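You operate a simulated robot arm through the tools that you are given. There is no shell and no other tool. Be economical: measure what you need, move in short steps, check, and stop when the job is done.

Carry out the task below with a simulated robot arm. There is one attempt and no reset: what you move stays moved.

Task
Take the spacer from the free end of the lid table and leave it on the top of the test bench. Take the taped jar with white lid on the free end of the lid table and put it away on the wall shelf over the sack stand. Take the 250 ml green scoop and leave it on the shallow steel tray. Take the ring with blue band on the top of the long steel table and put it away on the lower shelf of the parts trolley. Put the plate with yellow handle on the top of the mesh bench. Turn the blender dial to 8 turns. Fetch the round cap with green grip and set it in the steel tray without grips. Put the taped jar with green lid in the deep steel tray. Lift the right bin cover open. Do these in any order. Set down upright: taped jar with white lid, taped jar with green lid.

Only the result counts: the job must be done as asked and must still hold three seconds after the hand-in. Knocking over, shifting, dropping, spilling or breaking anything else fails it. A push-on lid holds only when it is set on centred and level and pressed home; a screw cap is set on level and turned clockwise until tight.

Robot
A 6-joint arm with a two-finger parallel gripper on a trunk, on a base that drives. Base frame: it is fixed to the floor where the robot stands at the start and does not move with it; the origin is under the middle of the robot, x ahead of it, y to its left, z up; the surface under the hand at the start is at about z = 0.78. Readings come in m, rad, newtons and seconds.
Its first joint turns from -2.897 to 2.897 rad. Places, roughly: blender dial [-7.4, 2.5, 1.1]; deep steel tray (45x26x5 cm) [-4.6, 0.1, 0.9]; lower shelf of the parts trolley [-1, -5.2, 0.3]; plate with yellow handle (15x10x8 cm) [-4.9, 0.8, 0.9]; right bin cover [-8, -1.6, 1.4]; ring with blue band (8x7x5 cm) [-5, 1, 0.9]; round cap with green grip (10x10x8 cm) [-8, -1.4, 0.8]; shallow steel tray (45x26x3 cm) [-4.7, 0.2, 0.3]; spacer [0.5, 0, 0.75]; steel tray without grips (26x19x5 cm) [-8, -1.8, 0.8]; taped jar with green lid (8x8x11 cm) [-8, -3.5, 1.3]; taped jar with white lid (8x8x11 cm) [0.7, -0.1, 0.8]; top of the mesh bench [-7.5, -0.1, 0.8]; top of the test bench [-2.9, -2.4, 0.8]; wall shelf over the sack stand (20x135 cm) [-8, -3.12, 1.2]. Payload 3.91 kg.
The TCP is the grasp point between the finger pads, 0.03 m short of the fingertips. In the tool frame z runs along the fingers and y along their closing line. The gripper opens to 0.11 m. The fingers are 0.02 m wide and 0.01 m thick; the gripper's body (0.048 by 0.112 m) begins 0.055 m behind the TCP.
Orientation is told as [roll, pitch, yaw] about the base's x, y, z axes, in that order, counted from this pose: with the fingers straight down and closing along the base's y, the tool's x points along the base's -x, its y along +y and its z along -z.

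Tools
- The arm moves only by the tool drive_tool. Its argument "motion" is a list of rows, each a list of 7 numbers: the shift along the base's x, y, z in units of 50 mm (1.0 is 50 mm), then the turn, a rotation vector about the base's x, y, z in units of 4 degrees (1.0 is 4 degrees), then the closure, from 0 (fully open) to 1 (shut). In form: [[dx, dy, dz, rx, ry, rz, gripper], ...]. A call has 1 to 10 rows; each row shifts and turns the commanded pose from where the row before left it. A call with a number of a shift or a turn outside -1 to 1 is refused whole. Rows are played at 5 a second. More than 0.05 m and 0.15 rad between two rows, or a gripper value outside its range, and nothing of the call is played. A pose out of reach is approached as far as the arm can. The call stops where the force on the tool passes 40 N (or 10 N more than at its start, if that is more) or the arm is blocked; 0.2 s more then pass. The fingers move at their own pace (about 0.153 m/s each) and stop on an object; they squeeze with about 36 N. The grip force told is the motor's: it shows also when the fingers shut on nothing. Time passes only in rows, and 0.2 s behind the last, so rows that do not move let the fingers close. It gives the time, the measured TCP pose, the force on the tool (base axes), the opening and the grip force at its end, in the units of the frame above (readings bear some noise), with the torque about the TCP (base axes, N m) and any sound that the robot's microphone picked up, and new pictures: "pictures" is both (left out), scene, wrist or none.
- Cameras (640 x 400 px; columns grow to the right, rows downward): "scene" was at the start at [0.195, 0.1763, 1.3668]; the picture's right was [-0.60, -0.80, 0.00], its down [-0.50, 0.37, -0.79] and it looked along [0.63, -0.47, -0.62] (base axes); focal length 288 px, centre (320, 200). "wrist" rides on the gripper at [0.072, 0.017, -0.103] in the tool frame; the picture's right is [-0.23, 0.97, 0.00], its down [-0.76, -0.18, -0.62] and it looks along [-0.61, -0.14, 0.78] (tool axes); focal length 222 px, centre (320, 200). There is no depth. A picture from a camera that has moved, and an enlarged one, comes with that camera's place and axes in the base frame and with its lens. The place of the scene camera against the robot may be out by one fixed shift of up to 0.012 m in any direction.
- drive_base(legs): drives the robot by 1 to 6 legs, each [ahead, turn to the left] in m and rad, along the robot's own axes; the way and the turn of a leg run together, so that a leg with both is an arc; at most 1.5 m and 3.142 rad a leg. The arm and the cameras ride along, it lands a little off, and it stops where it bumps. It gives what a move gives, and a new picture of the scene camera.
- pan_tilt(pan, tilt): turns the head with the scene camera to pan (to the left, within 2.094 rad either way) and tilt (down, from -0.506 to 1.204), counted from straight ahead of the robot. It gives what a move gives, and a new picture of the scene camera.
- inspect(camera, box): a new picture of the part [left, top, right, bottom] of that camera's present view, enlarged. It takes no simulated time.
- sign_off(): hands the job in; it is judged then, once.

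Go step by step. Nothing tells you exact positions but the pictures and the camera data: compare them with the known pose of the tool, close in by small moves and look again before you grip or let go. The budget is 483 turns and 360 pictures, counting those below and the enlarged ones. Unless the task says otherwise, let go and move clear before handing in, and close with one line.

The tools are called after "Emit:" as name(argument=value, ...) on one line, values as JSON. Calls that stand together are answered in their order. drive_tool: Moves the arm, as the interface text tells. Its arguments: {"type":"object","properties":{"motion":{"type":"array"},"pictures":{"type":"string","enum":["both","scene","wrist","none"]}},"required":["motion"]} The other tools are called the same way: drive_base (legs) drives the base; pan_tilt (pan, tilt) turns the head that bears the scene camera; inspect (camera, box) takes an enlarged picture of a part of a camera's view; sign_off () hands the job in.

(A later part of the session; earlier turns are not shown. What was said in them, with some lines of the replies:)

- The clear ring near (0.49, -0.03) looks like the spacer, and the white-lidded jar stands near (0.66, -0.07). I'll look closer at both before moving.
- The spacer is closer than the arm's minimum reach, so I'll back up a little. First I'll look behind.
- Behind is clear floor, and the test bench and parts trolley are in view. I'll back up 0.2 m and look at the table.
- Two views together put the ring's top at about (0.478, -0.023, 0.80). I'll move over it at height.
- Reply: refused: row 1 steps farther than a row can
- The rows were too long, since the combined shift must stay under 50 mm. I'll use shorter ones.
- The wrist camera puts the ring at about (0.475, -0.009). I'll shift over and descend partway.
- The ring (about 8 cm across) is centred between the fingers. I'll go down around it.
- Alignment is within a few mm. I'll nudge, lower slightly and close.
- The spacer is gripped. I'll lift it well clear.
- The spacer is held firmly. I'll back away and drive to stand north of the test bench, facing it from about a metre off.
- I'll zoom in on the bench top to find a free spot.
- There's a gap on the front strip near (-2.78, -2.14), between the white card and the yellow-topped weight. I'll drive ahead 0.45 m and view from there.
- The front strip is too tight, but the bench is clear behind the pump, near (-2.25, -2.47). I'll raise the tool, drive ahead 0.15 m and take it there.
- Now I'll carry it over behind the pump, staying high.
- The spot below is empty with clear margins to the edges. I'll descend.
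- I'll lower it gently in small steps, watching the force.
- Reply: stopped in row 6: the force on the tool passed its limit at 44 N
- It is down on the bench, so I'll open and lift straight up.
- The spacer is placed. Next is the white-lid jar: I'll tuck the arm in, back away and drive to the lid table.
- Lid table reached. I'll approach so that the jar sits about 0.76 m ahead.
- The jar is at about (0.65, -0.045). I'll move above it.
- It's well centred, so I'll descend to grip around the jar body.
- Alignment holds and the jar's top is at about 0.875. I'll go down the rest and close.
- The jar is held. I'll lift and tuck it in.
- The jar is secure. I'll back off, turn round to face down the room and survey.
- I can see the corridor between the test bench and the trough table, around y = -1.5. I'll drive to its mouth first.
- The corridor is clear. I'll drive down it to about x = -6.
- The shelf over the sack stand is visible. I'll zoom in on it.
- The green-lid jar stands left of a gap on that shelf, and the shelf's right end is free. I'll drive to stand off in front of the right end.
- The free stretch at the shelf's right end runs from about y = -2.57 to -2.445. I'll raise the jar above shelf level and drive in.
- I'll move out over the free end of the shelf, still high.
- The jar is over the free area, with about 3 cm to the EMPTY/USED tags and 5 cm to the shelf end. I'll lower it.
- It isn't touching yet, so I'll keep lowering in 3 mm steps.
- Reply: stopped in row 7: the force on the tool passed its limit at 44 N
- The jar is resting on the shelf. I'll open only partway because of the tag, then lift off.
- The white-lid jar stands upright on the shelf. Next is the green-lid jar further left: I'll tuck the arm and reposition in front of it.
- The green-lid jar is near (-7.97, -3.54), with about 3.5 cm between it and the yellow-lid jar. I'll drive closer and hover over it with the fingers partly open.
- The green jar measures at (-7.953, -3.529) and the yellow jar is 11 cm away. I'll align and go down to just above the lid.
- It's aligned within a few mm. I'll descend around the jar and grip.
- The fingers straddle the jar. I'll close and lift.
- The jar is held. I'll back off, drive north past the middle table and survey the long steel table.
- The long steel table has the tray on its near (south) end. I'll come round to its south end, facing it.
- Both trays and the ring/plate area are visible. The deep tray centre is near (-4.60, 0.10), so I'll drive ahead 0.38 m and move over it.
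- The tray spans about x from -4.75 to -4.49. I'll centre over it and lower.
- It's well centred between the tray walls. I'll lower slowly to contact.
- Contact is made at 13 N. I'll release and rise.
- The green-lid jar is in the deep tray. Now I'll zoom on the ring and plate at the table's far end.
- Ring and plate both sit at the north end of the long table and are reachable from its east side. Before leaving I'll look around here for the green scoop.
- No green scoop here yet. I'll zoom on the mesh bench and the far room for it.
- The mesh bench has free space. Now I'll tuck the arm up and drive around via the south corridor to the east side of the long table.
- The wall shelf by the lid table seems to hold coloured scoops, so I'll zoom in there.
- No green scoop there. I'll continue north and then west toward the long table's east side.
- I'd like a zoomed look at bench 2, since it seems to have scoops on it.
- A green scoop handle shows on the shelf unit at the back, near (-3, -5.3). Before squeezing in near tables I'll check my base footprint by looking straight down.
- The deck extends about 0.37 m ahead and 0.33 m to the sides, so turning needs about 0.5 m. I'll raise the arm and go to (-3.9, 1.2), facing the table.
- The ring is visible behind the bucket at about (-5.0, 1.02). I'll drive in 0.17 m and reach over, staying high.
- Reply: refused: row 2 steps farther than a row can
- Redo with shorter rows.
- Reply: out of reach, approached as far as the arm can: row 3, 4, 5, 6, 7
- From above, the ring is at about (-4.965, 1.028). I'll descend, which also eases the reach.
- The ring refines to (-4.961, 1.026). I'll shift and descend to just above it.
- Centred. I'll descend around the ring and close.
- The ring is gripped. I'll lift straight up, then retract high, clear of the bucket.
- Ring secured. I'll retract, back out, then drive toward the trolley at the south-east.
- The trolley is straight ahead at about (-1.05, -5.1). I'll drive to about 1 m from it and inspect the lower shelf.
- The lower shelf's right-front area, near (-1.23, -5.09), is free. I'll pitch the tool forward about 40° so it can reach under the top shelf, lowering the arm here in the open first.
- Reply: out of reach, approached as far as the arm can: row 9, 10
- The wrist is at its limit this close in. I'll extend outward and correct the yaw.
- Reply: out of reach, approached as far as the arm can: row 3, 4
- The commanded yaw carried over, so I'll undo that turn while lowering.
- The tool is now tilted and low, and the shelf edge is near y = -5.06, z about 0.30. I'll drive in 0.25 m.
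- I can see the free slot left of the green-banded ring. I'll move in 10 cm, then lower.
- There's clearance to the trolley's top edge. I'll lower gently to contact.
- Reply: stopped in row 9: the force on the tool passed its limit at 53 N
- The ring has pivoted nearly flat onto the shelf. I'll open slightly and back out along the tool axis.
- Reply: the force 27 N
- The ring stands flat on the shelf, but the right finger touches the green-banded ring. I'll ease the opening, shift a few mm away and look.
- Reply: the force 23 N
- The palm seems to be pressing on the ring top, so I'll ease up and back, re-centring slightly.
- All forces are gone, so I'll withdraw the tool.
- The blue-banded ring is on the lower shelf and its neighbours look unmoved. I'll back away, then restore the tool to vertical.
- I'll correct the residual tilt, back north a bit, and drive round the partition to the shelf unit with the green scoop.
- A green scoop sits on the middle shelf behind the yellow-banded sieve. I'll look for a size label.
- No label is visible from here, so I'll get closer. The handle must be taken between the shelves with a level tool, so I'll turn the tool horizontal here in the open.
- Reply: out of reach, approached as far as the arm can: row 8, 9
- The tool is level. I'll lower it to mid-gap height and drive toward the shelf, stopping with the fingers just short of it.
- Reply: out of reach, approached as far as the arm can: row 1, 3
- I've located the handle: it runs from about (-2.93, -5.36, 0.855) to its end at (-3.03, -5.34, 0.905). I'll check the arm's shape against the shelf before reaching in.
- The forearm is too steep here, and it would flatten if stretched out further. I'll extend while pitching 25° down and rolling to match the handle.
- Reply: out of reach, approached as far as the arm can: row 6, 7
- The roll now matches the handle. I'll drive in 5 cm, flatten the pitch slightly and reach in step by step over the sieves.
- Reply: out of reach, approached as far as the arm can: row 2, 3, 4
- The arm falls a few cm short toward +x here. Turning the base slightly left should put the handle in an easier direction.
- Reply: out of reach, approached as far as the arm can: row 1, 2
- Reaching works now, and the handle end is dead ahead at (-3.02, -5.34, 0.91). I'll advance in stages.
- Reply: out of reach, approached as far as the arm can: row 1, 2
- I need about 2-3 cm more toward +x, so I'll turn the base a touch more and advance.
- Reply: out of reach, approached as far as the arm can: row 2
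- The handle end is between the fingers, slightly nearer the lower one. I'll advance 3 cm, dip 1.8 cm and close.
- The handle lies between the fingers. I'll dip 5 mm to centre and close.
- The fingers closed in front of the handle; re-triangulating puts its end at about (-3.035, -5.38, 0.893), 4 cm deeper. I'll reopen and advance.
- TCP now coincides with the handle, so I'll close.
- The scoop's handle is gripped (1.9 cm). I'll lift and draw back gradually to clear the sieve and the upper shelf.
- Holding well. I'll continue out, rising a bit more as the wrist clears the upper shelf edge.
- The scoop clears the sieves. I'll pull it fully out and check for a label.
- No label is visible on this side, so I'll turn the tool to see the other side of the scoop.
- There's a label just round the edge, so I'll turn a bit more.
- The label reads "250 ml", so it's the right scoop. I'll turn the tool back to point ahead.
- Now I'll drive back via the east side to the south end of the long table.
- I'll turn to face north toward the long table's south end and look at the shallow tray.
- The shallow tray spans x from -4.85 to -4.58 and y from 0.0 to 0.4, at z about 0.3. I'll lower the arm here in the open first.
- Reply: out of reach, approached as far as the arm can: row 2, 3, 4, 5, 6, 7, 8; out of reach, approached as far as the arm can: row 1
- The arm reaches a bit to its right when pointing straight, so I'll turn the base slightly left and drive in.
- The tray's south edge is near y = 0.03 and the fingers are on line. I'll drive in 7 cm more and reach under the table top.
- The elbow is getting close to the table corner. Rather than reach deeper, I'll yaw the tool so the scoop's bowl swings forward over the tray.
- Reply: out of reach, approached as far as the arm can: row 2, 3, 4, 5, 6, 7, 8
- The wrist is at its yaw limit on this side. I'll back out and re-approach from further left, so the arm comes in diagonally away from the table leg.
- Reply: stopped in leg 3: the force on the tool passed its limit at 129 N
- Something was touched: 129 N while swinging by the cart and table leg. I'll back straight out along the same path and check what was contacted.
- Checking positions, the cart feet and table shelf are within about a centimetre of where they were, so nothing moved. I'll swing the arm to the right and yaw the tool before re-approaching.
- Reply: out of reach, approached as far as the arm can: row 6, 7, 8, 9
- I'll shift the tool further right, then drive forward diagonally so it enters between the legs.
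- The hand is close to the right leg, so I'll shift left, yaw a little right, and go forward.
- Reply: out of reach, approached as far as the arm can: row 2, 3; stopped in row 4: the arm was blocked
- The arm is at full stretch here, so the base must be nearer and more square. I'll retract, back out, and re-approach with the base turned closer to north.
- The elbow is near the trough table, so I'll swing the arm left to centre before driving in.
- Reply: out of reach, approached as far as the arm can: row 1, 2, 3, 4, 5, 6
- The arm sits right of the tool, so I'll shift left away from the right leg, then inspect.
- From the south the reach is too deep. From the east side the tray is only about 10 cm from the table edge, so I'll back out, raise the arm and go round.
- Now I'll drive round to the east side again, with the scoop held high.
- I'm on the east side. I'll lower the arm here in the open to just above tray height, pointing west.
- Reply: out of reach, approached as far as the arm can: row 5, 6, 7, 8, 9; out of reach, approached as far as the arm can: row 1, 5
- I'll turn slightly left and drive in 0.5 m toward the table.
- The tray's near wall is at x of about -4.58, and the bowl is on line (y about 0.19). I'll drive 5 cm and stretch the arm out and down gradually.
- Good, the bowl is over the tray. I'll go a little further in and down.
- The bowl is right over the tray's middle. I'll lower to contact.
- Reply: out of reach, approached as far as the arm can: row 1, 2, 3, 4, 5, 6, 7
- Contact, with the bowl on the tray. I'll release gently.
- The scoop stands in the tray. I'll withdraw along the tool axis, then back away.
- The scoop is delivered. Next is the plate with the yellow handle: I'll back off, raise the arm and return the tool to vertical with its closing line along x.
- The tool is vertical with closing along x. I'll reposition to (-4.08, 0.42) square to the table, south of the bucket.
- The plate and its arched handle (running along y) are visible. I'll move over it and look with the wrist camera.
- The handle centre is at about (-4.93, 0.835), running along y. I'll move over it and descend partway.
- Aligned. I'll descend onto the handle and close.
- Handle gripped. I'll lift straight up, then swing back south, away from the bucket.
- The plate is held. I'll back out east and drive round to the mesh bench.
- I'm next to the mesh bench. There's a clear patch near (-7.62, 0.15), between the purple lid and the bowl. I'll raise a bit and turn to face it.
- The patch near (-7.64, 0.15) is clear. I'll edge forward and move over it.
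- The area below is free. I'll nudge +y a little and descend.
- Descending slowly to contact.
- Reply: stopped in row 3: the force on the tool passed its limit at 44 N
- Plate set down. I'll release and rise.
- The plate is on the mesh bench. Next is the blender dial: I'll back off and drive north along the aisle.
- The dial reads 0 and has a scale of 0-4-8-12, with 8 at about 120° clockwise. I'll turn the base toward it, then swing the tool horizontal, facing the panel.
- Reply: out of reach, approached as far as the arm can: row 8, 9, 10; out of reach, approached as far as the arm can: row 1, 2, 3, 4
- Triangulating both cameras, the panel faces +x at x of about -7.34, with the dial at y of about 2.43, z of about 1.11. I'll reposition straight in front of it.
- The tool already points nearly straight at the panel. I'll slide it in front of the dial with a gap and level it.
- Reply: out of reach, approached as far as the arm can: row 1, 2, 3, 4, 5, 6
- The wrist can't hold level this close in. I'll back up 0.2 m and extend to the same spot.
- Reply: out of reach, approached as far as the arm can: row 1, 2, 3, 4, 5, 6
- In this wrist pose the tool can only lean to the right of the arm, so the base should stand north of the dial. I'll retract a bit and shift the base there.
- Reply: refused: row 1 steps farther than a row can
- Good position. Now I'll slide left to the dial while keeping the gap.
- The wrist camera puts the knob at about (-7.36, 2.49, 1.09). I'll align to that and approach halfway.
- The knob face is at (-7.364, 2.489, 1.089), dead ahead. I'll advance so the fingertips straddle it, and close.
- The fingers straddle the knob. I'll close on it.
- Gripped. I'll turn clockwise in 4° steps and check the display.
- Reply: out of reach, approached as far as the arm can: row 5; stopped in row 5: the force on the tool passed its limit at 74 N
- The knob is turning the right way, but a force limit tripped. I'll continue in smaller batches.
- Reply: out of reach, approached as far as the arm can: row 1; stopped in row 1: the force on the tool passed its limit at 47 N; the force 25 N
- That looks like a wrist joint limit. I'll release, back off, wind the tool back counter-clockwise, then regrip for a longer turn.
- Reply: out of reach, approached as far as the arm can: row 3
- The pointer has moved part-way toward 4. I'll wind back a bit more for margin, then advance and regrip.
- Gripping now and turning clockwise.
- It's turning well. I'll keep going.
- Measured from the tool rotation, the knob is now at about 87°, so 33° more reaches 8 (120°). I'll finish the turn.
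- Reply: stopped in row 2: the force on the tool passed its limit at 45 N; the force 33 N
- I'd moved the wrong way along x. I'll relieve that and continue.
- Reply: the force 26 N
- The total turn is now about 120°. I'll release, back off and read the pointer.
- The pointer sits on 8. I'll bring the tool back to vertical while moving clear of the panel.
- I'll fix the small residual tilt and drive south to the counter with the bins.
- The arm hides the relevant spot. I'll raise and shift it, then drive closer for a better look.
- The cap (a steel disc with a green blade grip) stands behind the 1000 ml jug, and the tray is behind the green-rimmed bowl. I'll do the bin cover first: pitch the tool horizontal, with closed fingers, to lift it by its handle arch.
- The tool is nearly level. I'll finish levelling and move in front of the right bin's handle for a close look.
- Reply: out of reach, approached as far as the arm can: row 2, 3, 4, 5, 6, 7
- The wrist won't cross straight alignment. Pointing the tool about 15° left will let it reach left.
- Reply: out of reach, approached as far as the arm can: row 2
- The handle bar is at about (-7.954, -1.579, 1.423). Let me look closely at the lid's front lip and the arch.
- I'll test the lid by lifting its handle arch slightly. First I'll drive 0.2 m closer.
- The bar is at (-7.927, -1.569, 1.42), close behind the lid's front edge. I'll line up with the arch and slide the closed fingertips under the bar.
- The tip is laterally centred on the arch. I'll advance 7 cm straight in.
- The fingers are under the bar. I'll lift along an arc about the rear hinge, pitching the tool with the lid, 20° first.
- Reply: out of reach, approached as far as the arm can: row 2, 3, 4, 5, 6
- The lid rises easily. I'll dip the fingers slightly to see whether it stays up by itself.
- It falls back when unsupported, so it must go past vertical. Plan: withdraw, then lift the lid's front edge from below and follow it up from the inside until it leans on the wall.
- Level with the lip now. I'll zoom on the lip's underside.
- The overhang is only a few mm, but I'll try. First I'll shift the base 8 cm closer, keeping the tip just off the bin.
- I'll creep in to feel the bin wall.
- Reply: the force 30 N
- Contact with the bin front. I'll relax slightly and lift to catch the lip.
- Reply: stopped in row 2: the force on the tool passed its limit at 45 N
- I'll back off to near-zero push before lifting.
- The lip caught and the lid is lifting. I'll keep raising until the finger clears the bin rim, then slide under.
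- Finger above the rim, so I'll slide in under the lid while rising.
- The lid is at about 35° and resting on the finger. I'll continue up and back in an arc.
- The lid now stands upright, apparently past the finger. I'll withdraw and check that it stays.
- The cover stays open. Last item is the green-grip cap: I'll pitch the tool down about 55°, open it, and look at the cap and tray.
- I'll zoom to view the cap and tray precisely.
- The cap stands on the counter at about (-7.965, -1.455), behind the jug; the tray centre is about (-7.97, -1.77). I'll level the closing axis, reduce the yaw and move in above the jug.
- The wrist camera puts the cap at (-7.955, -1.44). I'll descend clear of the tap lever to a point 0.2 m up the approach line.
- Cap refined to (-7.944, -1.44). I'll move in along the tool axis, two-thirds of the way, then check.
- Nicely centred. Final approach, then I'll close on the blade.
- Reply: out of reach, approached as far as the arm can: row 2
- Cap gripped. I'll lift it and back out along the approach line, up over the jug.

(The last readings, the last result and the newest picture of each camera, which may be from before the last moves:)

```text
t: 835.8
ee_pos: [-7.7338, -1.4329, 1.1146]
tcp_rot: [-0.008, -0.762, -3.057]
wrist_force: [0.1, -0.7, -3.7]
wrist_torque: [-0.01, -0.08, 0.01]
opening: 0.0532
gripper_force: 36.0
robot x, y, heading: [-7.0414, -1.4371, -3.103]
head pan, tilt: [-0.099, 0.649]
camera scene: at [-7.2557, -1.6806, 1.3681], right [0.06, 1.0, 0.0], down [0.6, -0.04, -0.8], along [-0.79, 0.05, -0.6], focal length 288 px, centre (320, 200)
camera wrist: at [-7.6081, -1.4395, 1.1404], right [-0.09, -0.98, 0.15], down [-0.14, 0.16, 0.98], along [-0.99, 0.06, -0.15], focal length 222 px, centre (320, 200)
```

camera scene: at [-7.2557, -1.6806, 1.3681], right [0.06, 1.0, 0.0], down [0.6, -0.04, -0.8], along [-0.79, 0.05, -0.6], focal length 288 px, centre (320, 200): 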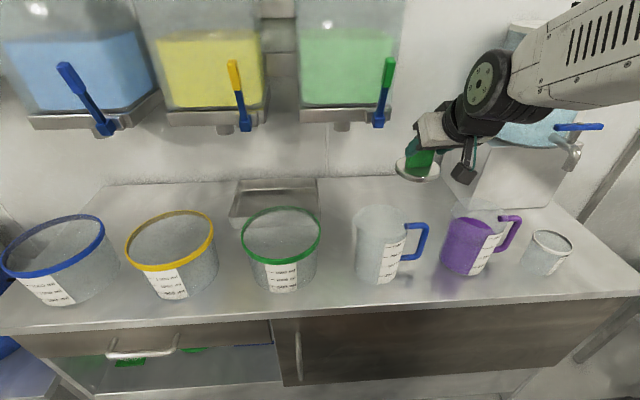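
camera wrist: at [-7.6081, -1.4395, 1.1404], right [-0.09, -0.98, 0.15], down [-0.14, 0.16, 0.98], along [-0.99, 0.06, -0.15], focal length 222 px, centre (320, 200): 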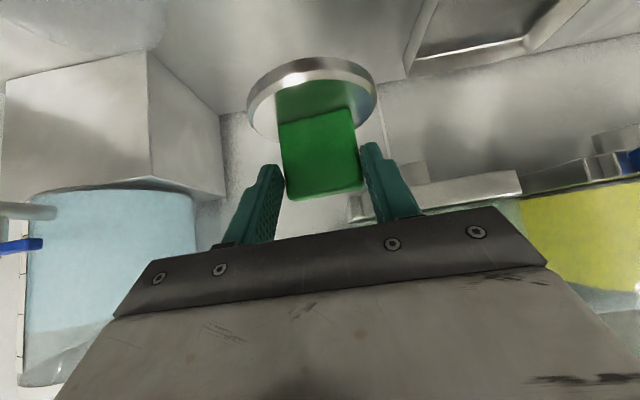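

Cap secure. I'll move left to the tray's line (y of about -1.72), yawing slightly with the arm.

Emit:
drive_tool(motion=[[0.2, -0.7, 0.1, 0, 0, 0.6, 1], [0, -0.8, 0, 0, 0, 0.6, 1], [0, -0.8, 0, 0, 0, 0.6, 1], [0, -0.8, 0, 0, 0, 0.6, 1], [0, -0.8, 0, 0, 0, 0.6, 1], [0, -0.8, 0, 0, 0, 0.6, 1], [0, -0.8, 0, 0, 0, 0.6, 1], [0, -0.24, 0, 0, 0, 0, 1], [0, 0, 0, 0, 0, 0, 1]])

```text
t: 837.8
ee_pos: [-7.7223, -1.7197, 1.1217]
tcp_rot: [-0.008, -0.763, -2.764]
wrist_force: [-0.2, -0.5, -2.2]
wrist_torque: [0.04, -0.09, 0.01]
opening: 0.0535
gripper_force: 36.1
robot x, y, heading: [-7.04, -1.438, -3.102]
head pan, tilt: [-0.099, 0.649]
camera scene: at [-7.2551, -1.6807, 1.3682], right [0.06, 1.0, 0.0], down [0.6, -0.04, -0.8], along [-0.79, 0.05, -0.6], focal length 288 px, centre (320, 200)
camera wrist: at [-7.6008, -1.6896, 1.1465], right [0.2, -0.97, 0.15], down [-0.18, 0.12, 0.98], along [-0.96, -0.23, -0.15], focal length 222 px, centre (320, 200)
```

scene: 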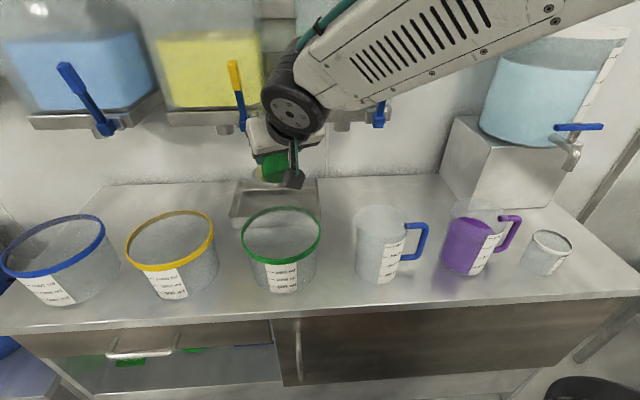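
wrist: 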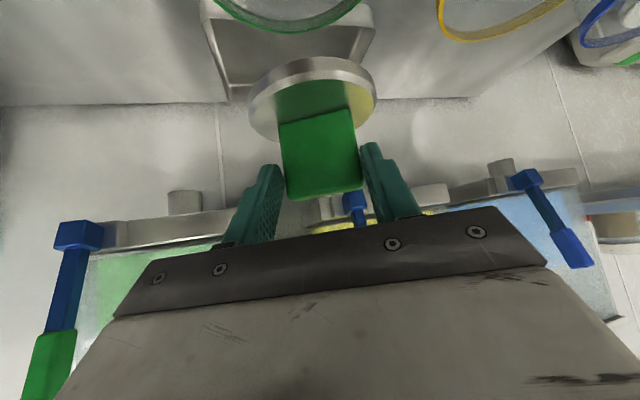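

Now I'll descend diagonally to above the tray, between the two tap levers.

Emit:
drive_tool(motion=[[-0.68, -0.05, -0.5, 0, 0, 0, 1], [-0.68, -0.05, -0.55, 0, 0, 0, 1], [-0.68, -0.05, -0.6, 0, 0, 0, 1], [-0.68, -0.05, -0.6, 0, 0, 0, 1], [-0.68, -0.05, -0.6, 0, 0, 0, 1], [-0.6, -0.05, -0.5, 0, 0, 0, 1], [0, 0, 0, 0, 0, 0, 1]])

```text
t: 839.4
ee_pos: [-7.9222, -1.7373, 0.9489]
tcp_rot: [-0.007, -0.762, -2.765]
wrist_force: [-0.4, 0.1, -2.8]
wrist_torque: [0.01, -0.09, 0.01]
opening: 0.0537
gripper_force: 35.6
robot x, y, heading: [-7.0415, -1.4371, -3.105]
head pan, tilt: [-0.099, 0.649]
camera scene: at [-7.2551, -1.6807, 1.3682], right [0.06, 1.0, 0.0], down [0.6, -0.04, -0.8], along [-0.79, 0.05, -0.6], focal length 288 px, centre (320, 200)
camera wrist: at [-7.8006, -1.7052, 0.9754], right [0.2, -0.97, 0.15], down [-0.18, 0.12, 0.98], along [-0.96, -0.23, -0.15], focal length 222 px, centre (320, 200)
```

scene: 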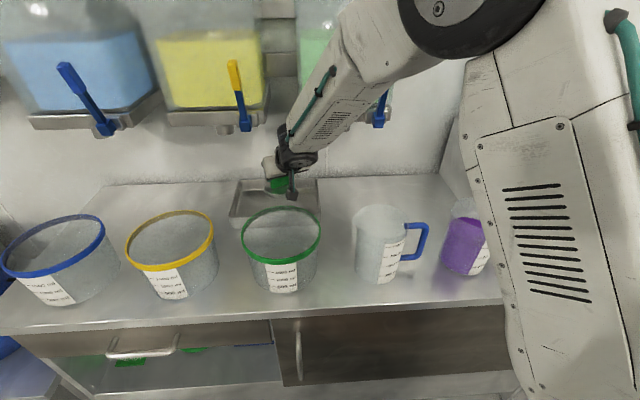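
wrist: 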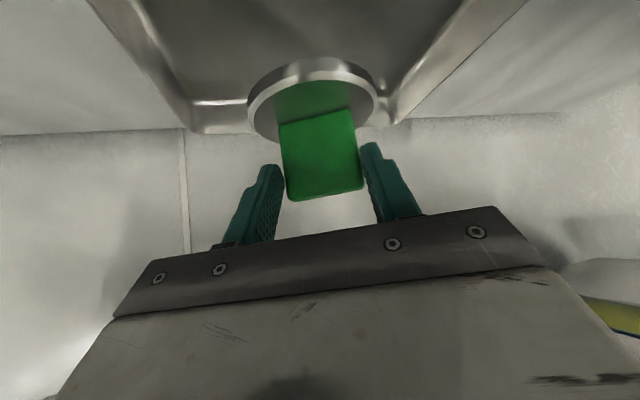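

The cap is between the tray walls. I'll lower gently to contact.

Emit:
drive_tool(motion=[[-0.05, 0, -0.5, 0, 0, 0, 1], [0, 0, -0.4, 0, 0, 0, 1], [0, 0, -0.2, 0, 0, 0, 1], [0, 0, -0.1, 0, 0, 0, 1], [0, 0, -0.1, 0, 0, 0, 1], [0, 0, -0.1, 0, 0, 0, 1], [0, 0, -0.1, 0, 0, 0, 1]], pictures="wrist")

```text
t: 840.1
ee_pos: [-7.9278, -1.7345, 0.9161]
tcp_rot: [-0.006, -0.777, -2.765]
wrist_force: [-1.6, 3.4, 19.3]
wrist_torque: [0.78, -2.8, 0.51]
opening: 0.0535
gripper_force: 36.1
robot x, y, heading: [-7.0417, -1.438, -3.102]
head pan, tilt: [-0.099, 0.649]
stopped in row 3: the force on the tool passed its limit at 54 N (the readings are from after the stop); the commanded pose is now the measured one
camera wrist: at [-7.8064, -1.7049, 0.9405], right [0.2, -0.97, 0.15], down [-0.16, 0.12, 0.98], along [-0.97, -0.22, -0.13], focal length 222 px, centre (320, 200)
```

wrist: 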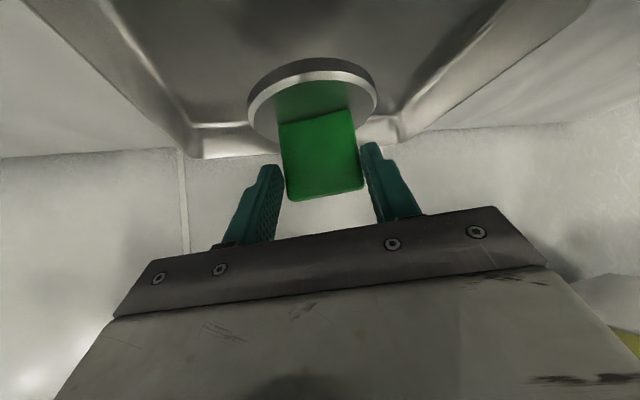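

The wrist camera housing touched the bowl rim. I'll lift off at once and check the bowl.

Emit:
drive_tool(motion=[[0, 0, 0.4, 0, 0, 0, 1], [0, 0, 0.4, 0, 0, 0, 1], [0, 0, 0, 0, 0, 0, 1]], pictures="scene")

Emit:
inspect(camera="scene", box=[210, 130, 450, 300])

```text
t: 840.9
ee_pos: [-7.9281, -1.7367, 0.9525]
tcp_rot: [-0.008, -0.772, -2.763]
wrist_force: [0.2, -0.4, -2.5]
wrist_torque: [0.02, -0.06, 0.01]
opening: 0.0536
gripper_force: 35.6
robot x, y, heading: [-7.0451, -1.4362, -3.103]
head pan, tilt: [-0.099, 0.649]
camera scene: at [-7.2554, -1.6806, 1.3682], right [0.06, 1.0, 0.0], down [0.6, -0.04, -0.8], along [-0.79, 0.05, -0.6], focal length 288 px, centre (320, 200)
```

scene: 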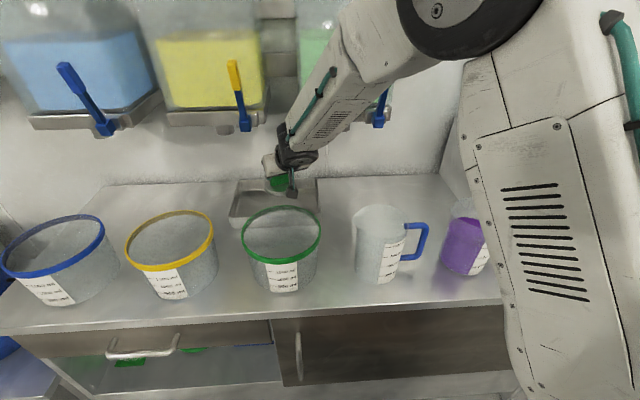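

```text
2.35 times, centred on (330, 215) of scene
camera zoom: at [-7.2554, -1.6806, 1.3682], right [0.06, 1.0, 0.0], down [0.6, -0.04, -0.8], along [-0.79, 0.05, -0.6], focal length 678 px, centre (296, 165)
```

zoom: 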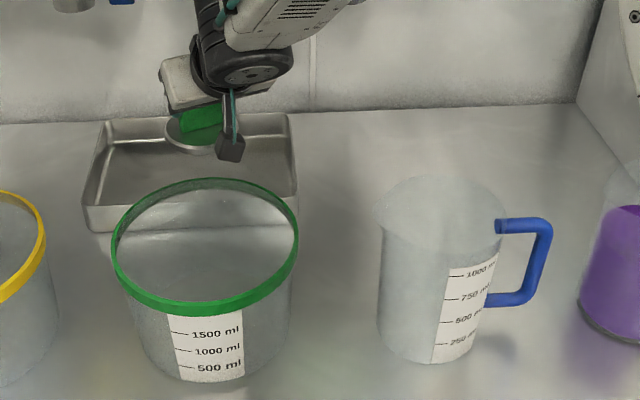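

The bowl is where it was, within a couple of mm. I'll yaw the tool left so the camera housing swings clear of the bowl, then lower again.

Emit:
drive_tool(motion=[[0, 0.1, 0, 0, 0, 1, 1], [0, 0.1, 0, 0, 0, 1, 1], [0, 0.1, 0, 0, 0, 1, 1], [0, 0.1, 0, 0, 0, 1, 1], [0, 0.1, 0, 0, 0, 1, 1], [0, 0, 0, 0, 0, 1, 1], [0, 0, 0, 0, 0, 1, 1], [0, 0, 0, 0, 0, 0, 1]])

Emit:
inspect(camera="scene", box=[210, 130, 450, 300])

```text
t: 842.7
ee_pos: [-7.9295, -1.7149, 0.9556]
tcp_rot: [-0.006, -0.774, -2.274]
wrist_force: [0.3, -0.2, -2.9]
wrist_torque: [0.04, -0.05, -0.01]
opening: 0.0533
gripper_force: 35.6
out of reach, approached as far as the arm can: row 2
robot x, y, heading: [-7.04, -1.441, -3.105]
head pan, tilt: [-0.099, 0.649]
camera scene: at [-7.2553, -1.6806, 1.3682], right [0.06, 1.0, 0.0], down [0.6, -0.04, -0.8], along [-0.79, 0.05, -0.6], focal length 288 px, centre (320, 200)
camera wrist: at [-7.8354, -1.63, 0.9793], right [0.63, -0.76, 0.15], down [-0.2, 0.03, 0.98], along [-0.75, -0.65, -0.13], focal length 222 px, centre (320, 200)
```

scene: 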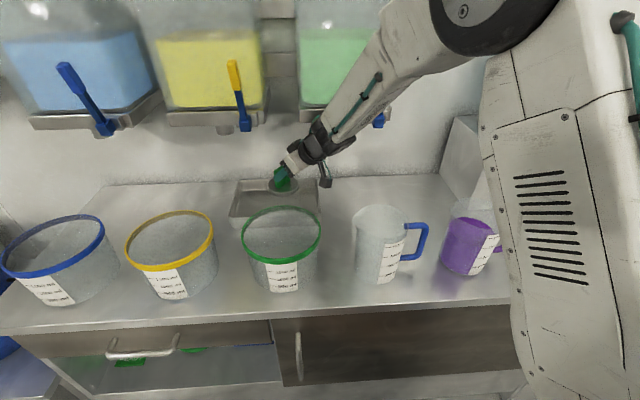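
wrist: 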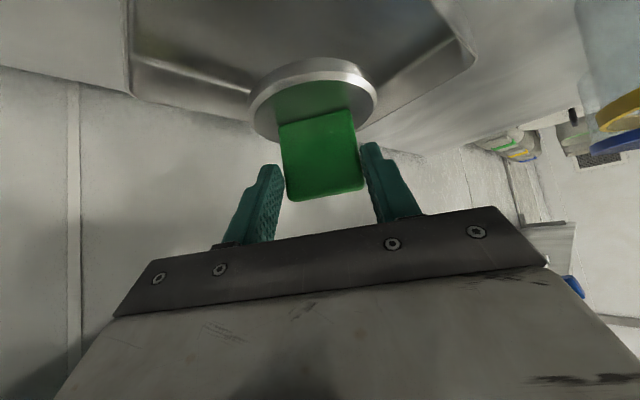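

```text
2.35 times, centred on (330, 215) of scene
camera zoom: at [-7.2553, -1.6806, 1.3682], right [0.06, 1.0, 0.0], down [0.6, -0.04, -0.8], along [-0.79, 0.05, -0.6], focal length 678 px, centre (296, 165)
```

zoom: 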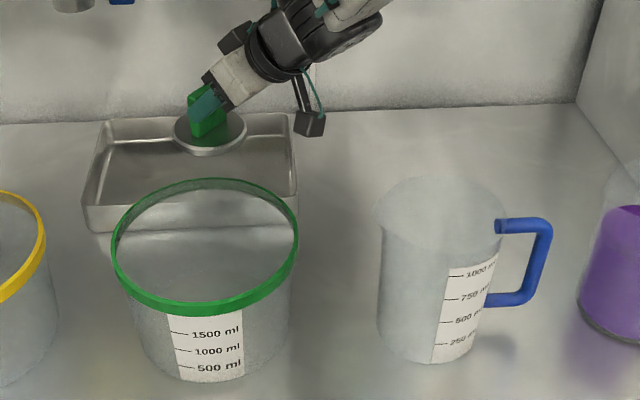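

Clear now. I'll nudge slightly left and lower gently.

Emit:
drive_tool(motion=[[0, -0.15, -0.4, 0, 0, 0, 1], [0, 0, -0.4, 0, 0, 0, 1], [0, 0, -0.3, 0, 0, 0, 1], [0, 0, -0.15, 0, 0, 0, 1], [0, 0, -0.1, 0, 0, 0, 1], [0, 0, -0.1, 0, 0, 0, 1], [0, 0, -0.1, 0, 0, 0, 1], [0, 0, -0.1, 0, 0, 0, 1]], pictures="wrist")

Emit:
inspect(camera="scene", box=[210, 130, 450, 300])

```text
t: 844.5
ee_pos: [-7.9286, -1.7218, 0.8748]
tcp_rot: [-0.009, -0.776, -2.275]
wrist_force: [2.4, 1.4, 6.8]
wrist_torque: [0.15, -0.42, 0.05]
opening: 0.0536
gripper_force: 35.5
robot x, y, heading: [-7.0424, -1.4408, -3.108]
head pan, tilt: [-0.099, 0.649]
camera wrist: at [-7.8347, -1.637, 0.8985], right [0.63, -0.76, 0.15], down [-0.2, 0.03, 0.98], along [-0.75, -0.65, -0.13], focal length 222 px, centre (320, 200)
```

wrist: 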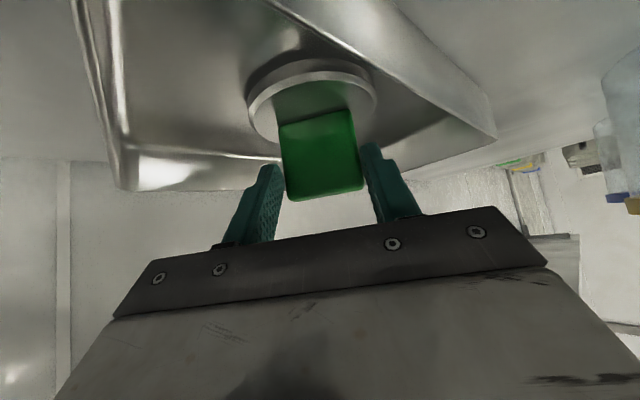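

```text
2.35 times, centred on (330, 215) of scene
camera zoom: at [-7.255, -1.6804, 1.3683], right [0.06, 1.0, 0.0], down [0.6, -0.04, -0.8], along [-0.8, 0.05, -0.6], focal length 678 px, centre (296, 165)
```

zoom: 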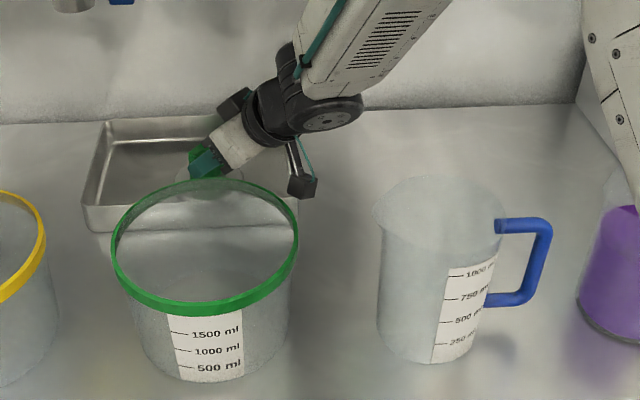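

The cap rests on the tray floor. I'll release, rise straight up, then back out diagonally.

Emit:
drive_tool(motion=[[0, 0, 0, 0, 0, 0, 0.3], [0, 0, 0, 0, 0, 0, 0.3], [0, 0, 0.2, 0, 0, 0, 0.3], [0, 0, 0.4, 0, 0, 0, 0.3], [0, 0, 0.5, 0, 0, 0, 0.3], [0, 0, 0.5, 0, 0, 0, 0.3], [0.6, 0, 0.6, 0, 0, 0, 0.3], [0.6, 0, 0.6, 0, 0, 0, 0.3], [0.6, 0, 0.6, 0, 0, 0, 0.3], [0.6, 0, 0.6, 0, 0, 0, 0.3]])

Emit:
inspect(camera="scene", box=[210, 130, 450, 300])

```text
t: 846.7
ee_pos: [-7.8098, -1.7223, 1.0724]
tcp_rot: [-0.005, -0.774, -2.275]
wrist_force: [-0.5, -1.2, -0.3]
wrist_torque: [-0.03, 0.0, 0.02]
opening: 0.0771
gripper_force: 0.2
robot x, y, heading: [-7.0422, -1.4412, -3.108]
head pan, tilt: [-0.099, 0.649]
camera scene: at [-7.2559, -1.6806, 1.3681], right [0.06, 1.0, 0.0], down [0.6, -0.04, -0.8], along [-0.79, 0.05, -0.6], focal length 288 px, centre (320, 200)
camera wrist: at [-7.7153, -1.6375, 1.0966], right [0.63, -0.76, 0.15], down [-0.2, 0.03, 0.98], along [-0.75, -0.65, -0.14], focal length 222 px, centre (320, 200)
```

scene: 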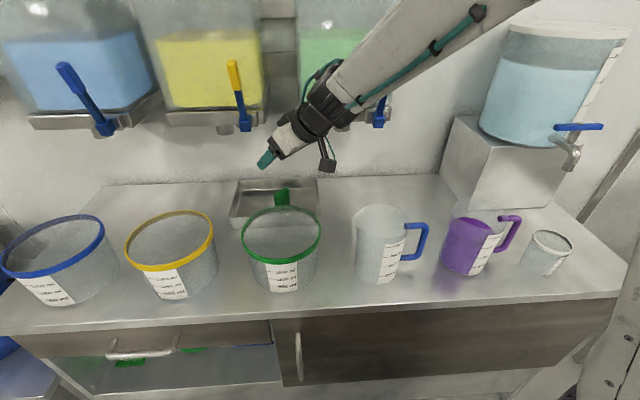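
wrist: 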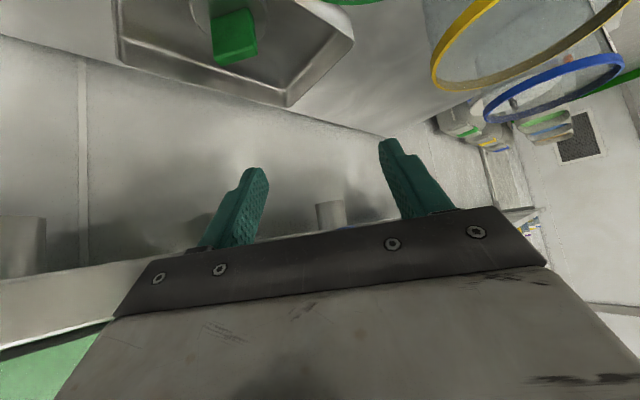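

```text
2.35 times, centred on (330, 215) of scene
camera zoom: at [-7.2559, -1.6806, 1.3681], right [0.06, 1.0, 0.0], down [0.6, -0.04, -0.8], along [-0.79, 0.05, -0.6], focal length 678 px, centre (296, 165)
```

zoom: 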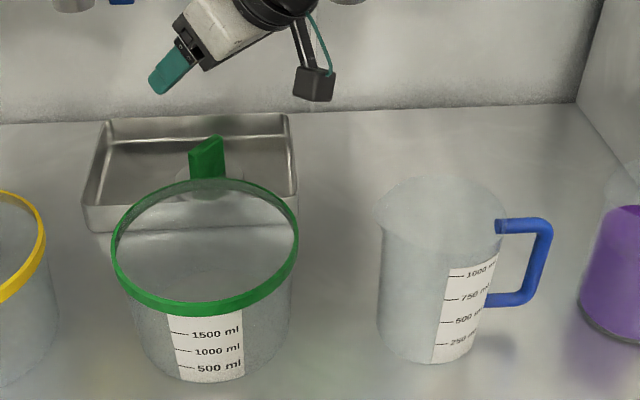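

The cap stands in the tray. I'll withdraw, back off and take a final look at the cover and the shelf.

Emit:
drive_tool(motion=[[0.8, 0, 0.3, 0, 0, 0, 0.3], [0.8, 0, 0.3, 0, 0, 0, 0.3], [0.5, 0, 0.3, 0, 0, 0, 0.3]], pictures="none")

Emit:
drive_base(legs=[[-0.6, 0]])

Emit:
pan_tilt(pan=0.25, tilt=0.2)

```text
t: 847.5
ee_pos: [-7.7063, -1.7228, 1.1166]
tcp_rot: [-0.006, -0.773, -2.276]
wrist_force: [-0.1, -1.3, 0.1]
wrist_torque: [0.0, -0.03, 0.01]
opening: 0.0771
gripper_force: 0.1
robot x, y, heading: [-7.0481, -1.4407, -3.109]
head pan, tilt: [-0.099, 0.649]
```

```text
t: 850.8
ee_pos: [-7.1077, -1.7015, 1.1164]
tcp_rot: [-0.007, -0.774, -2.272]
wrist_force: [0.3, -0.1, 0.8]
wrist_torque: [0.0, 0.01, 0.0]
opening: 0.077
gripper_force: 0.1
robot x, y, heading: [-6.4466, -1.4194, -3.107]
head pan, tilt: [-0.099, 0.649]
camera scene: at [-6.6573, -1.6591, 1.3682], right [0.06, 1.0, 0.0], down [0.6, -0.04, -0.8], along [-0.79, 0.05, -0.6], focal length 288 px, centre (320, 200)
```

scene: 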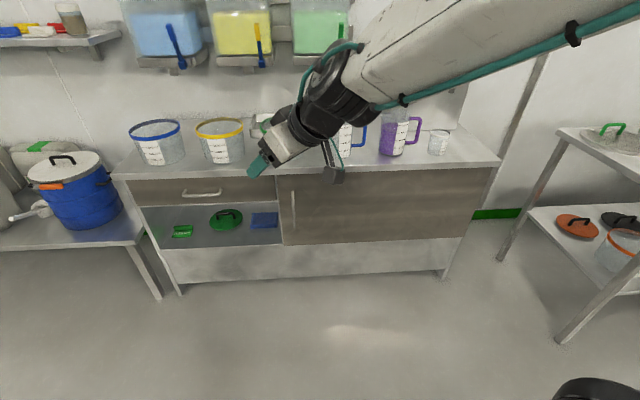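

```text
t: 851.7
ee_pos: [-7.108, -1.7016, 1.1182]
tcp_rot: [-0.007, -0.774, -2.274]
wrist_force: [0.1, -0.3, -0.2]
wrist_torque: [0.0, -0.03, 0.0]
opening: 0.0771
gripper_force: 0.1
robot x, y, heading: [-6.4458, -1.4155, -3.106]
head pan, tilt: [0.25, 0.201]
camera scene: at [-6.6601, -1.6908, 1.4092], right [-0.28, 0.96, 0.0], down [0.19, 0.06, -0.98], along [-0.94, -0.28, -0.2], focal length 288 px, centre (320, 200)
```

scene: 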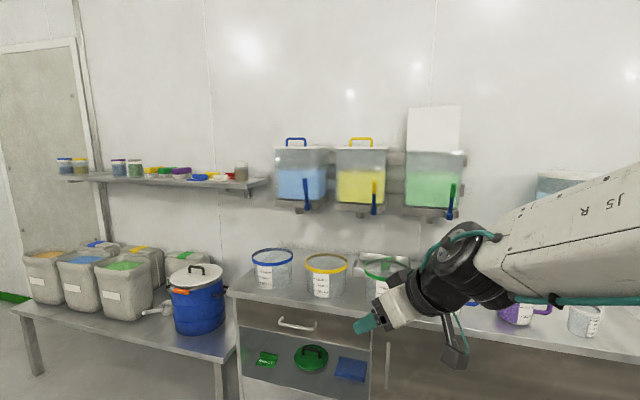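

The cover is still open, the cap is in the tray, the jar is on the shelf and the hand is clear. I'm handing in.

Emit:
sign_off()

```text
The job is handed in.
```

All nine tasks are done and the job is handed in. On the way, the hand bumped a cart or table leg near the long steel table, and a finger and the wrist camera brushed a ring on the trolley and a bowl on the counter. None of them looked moved by more than about a centimetre.
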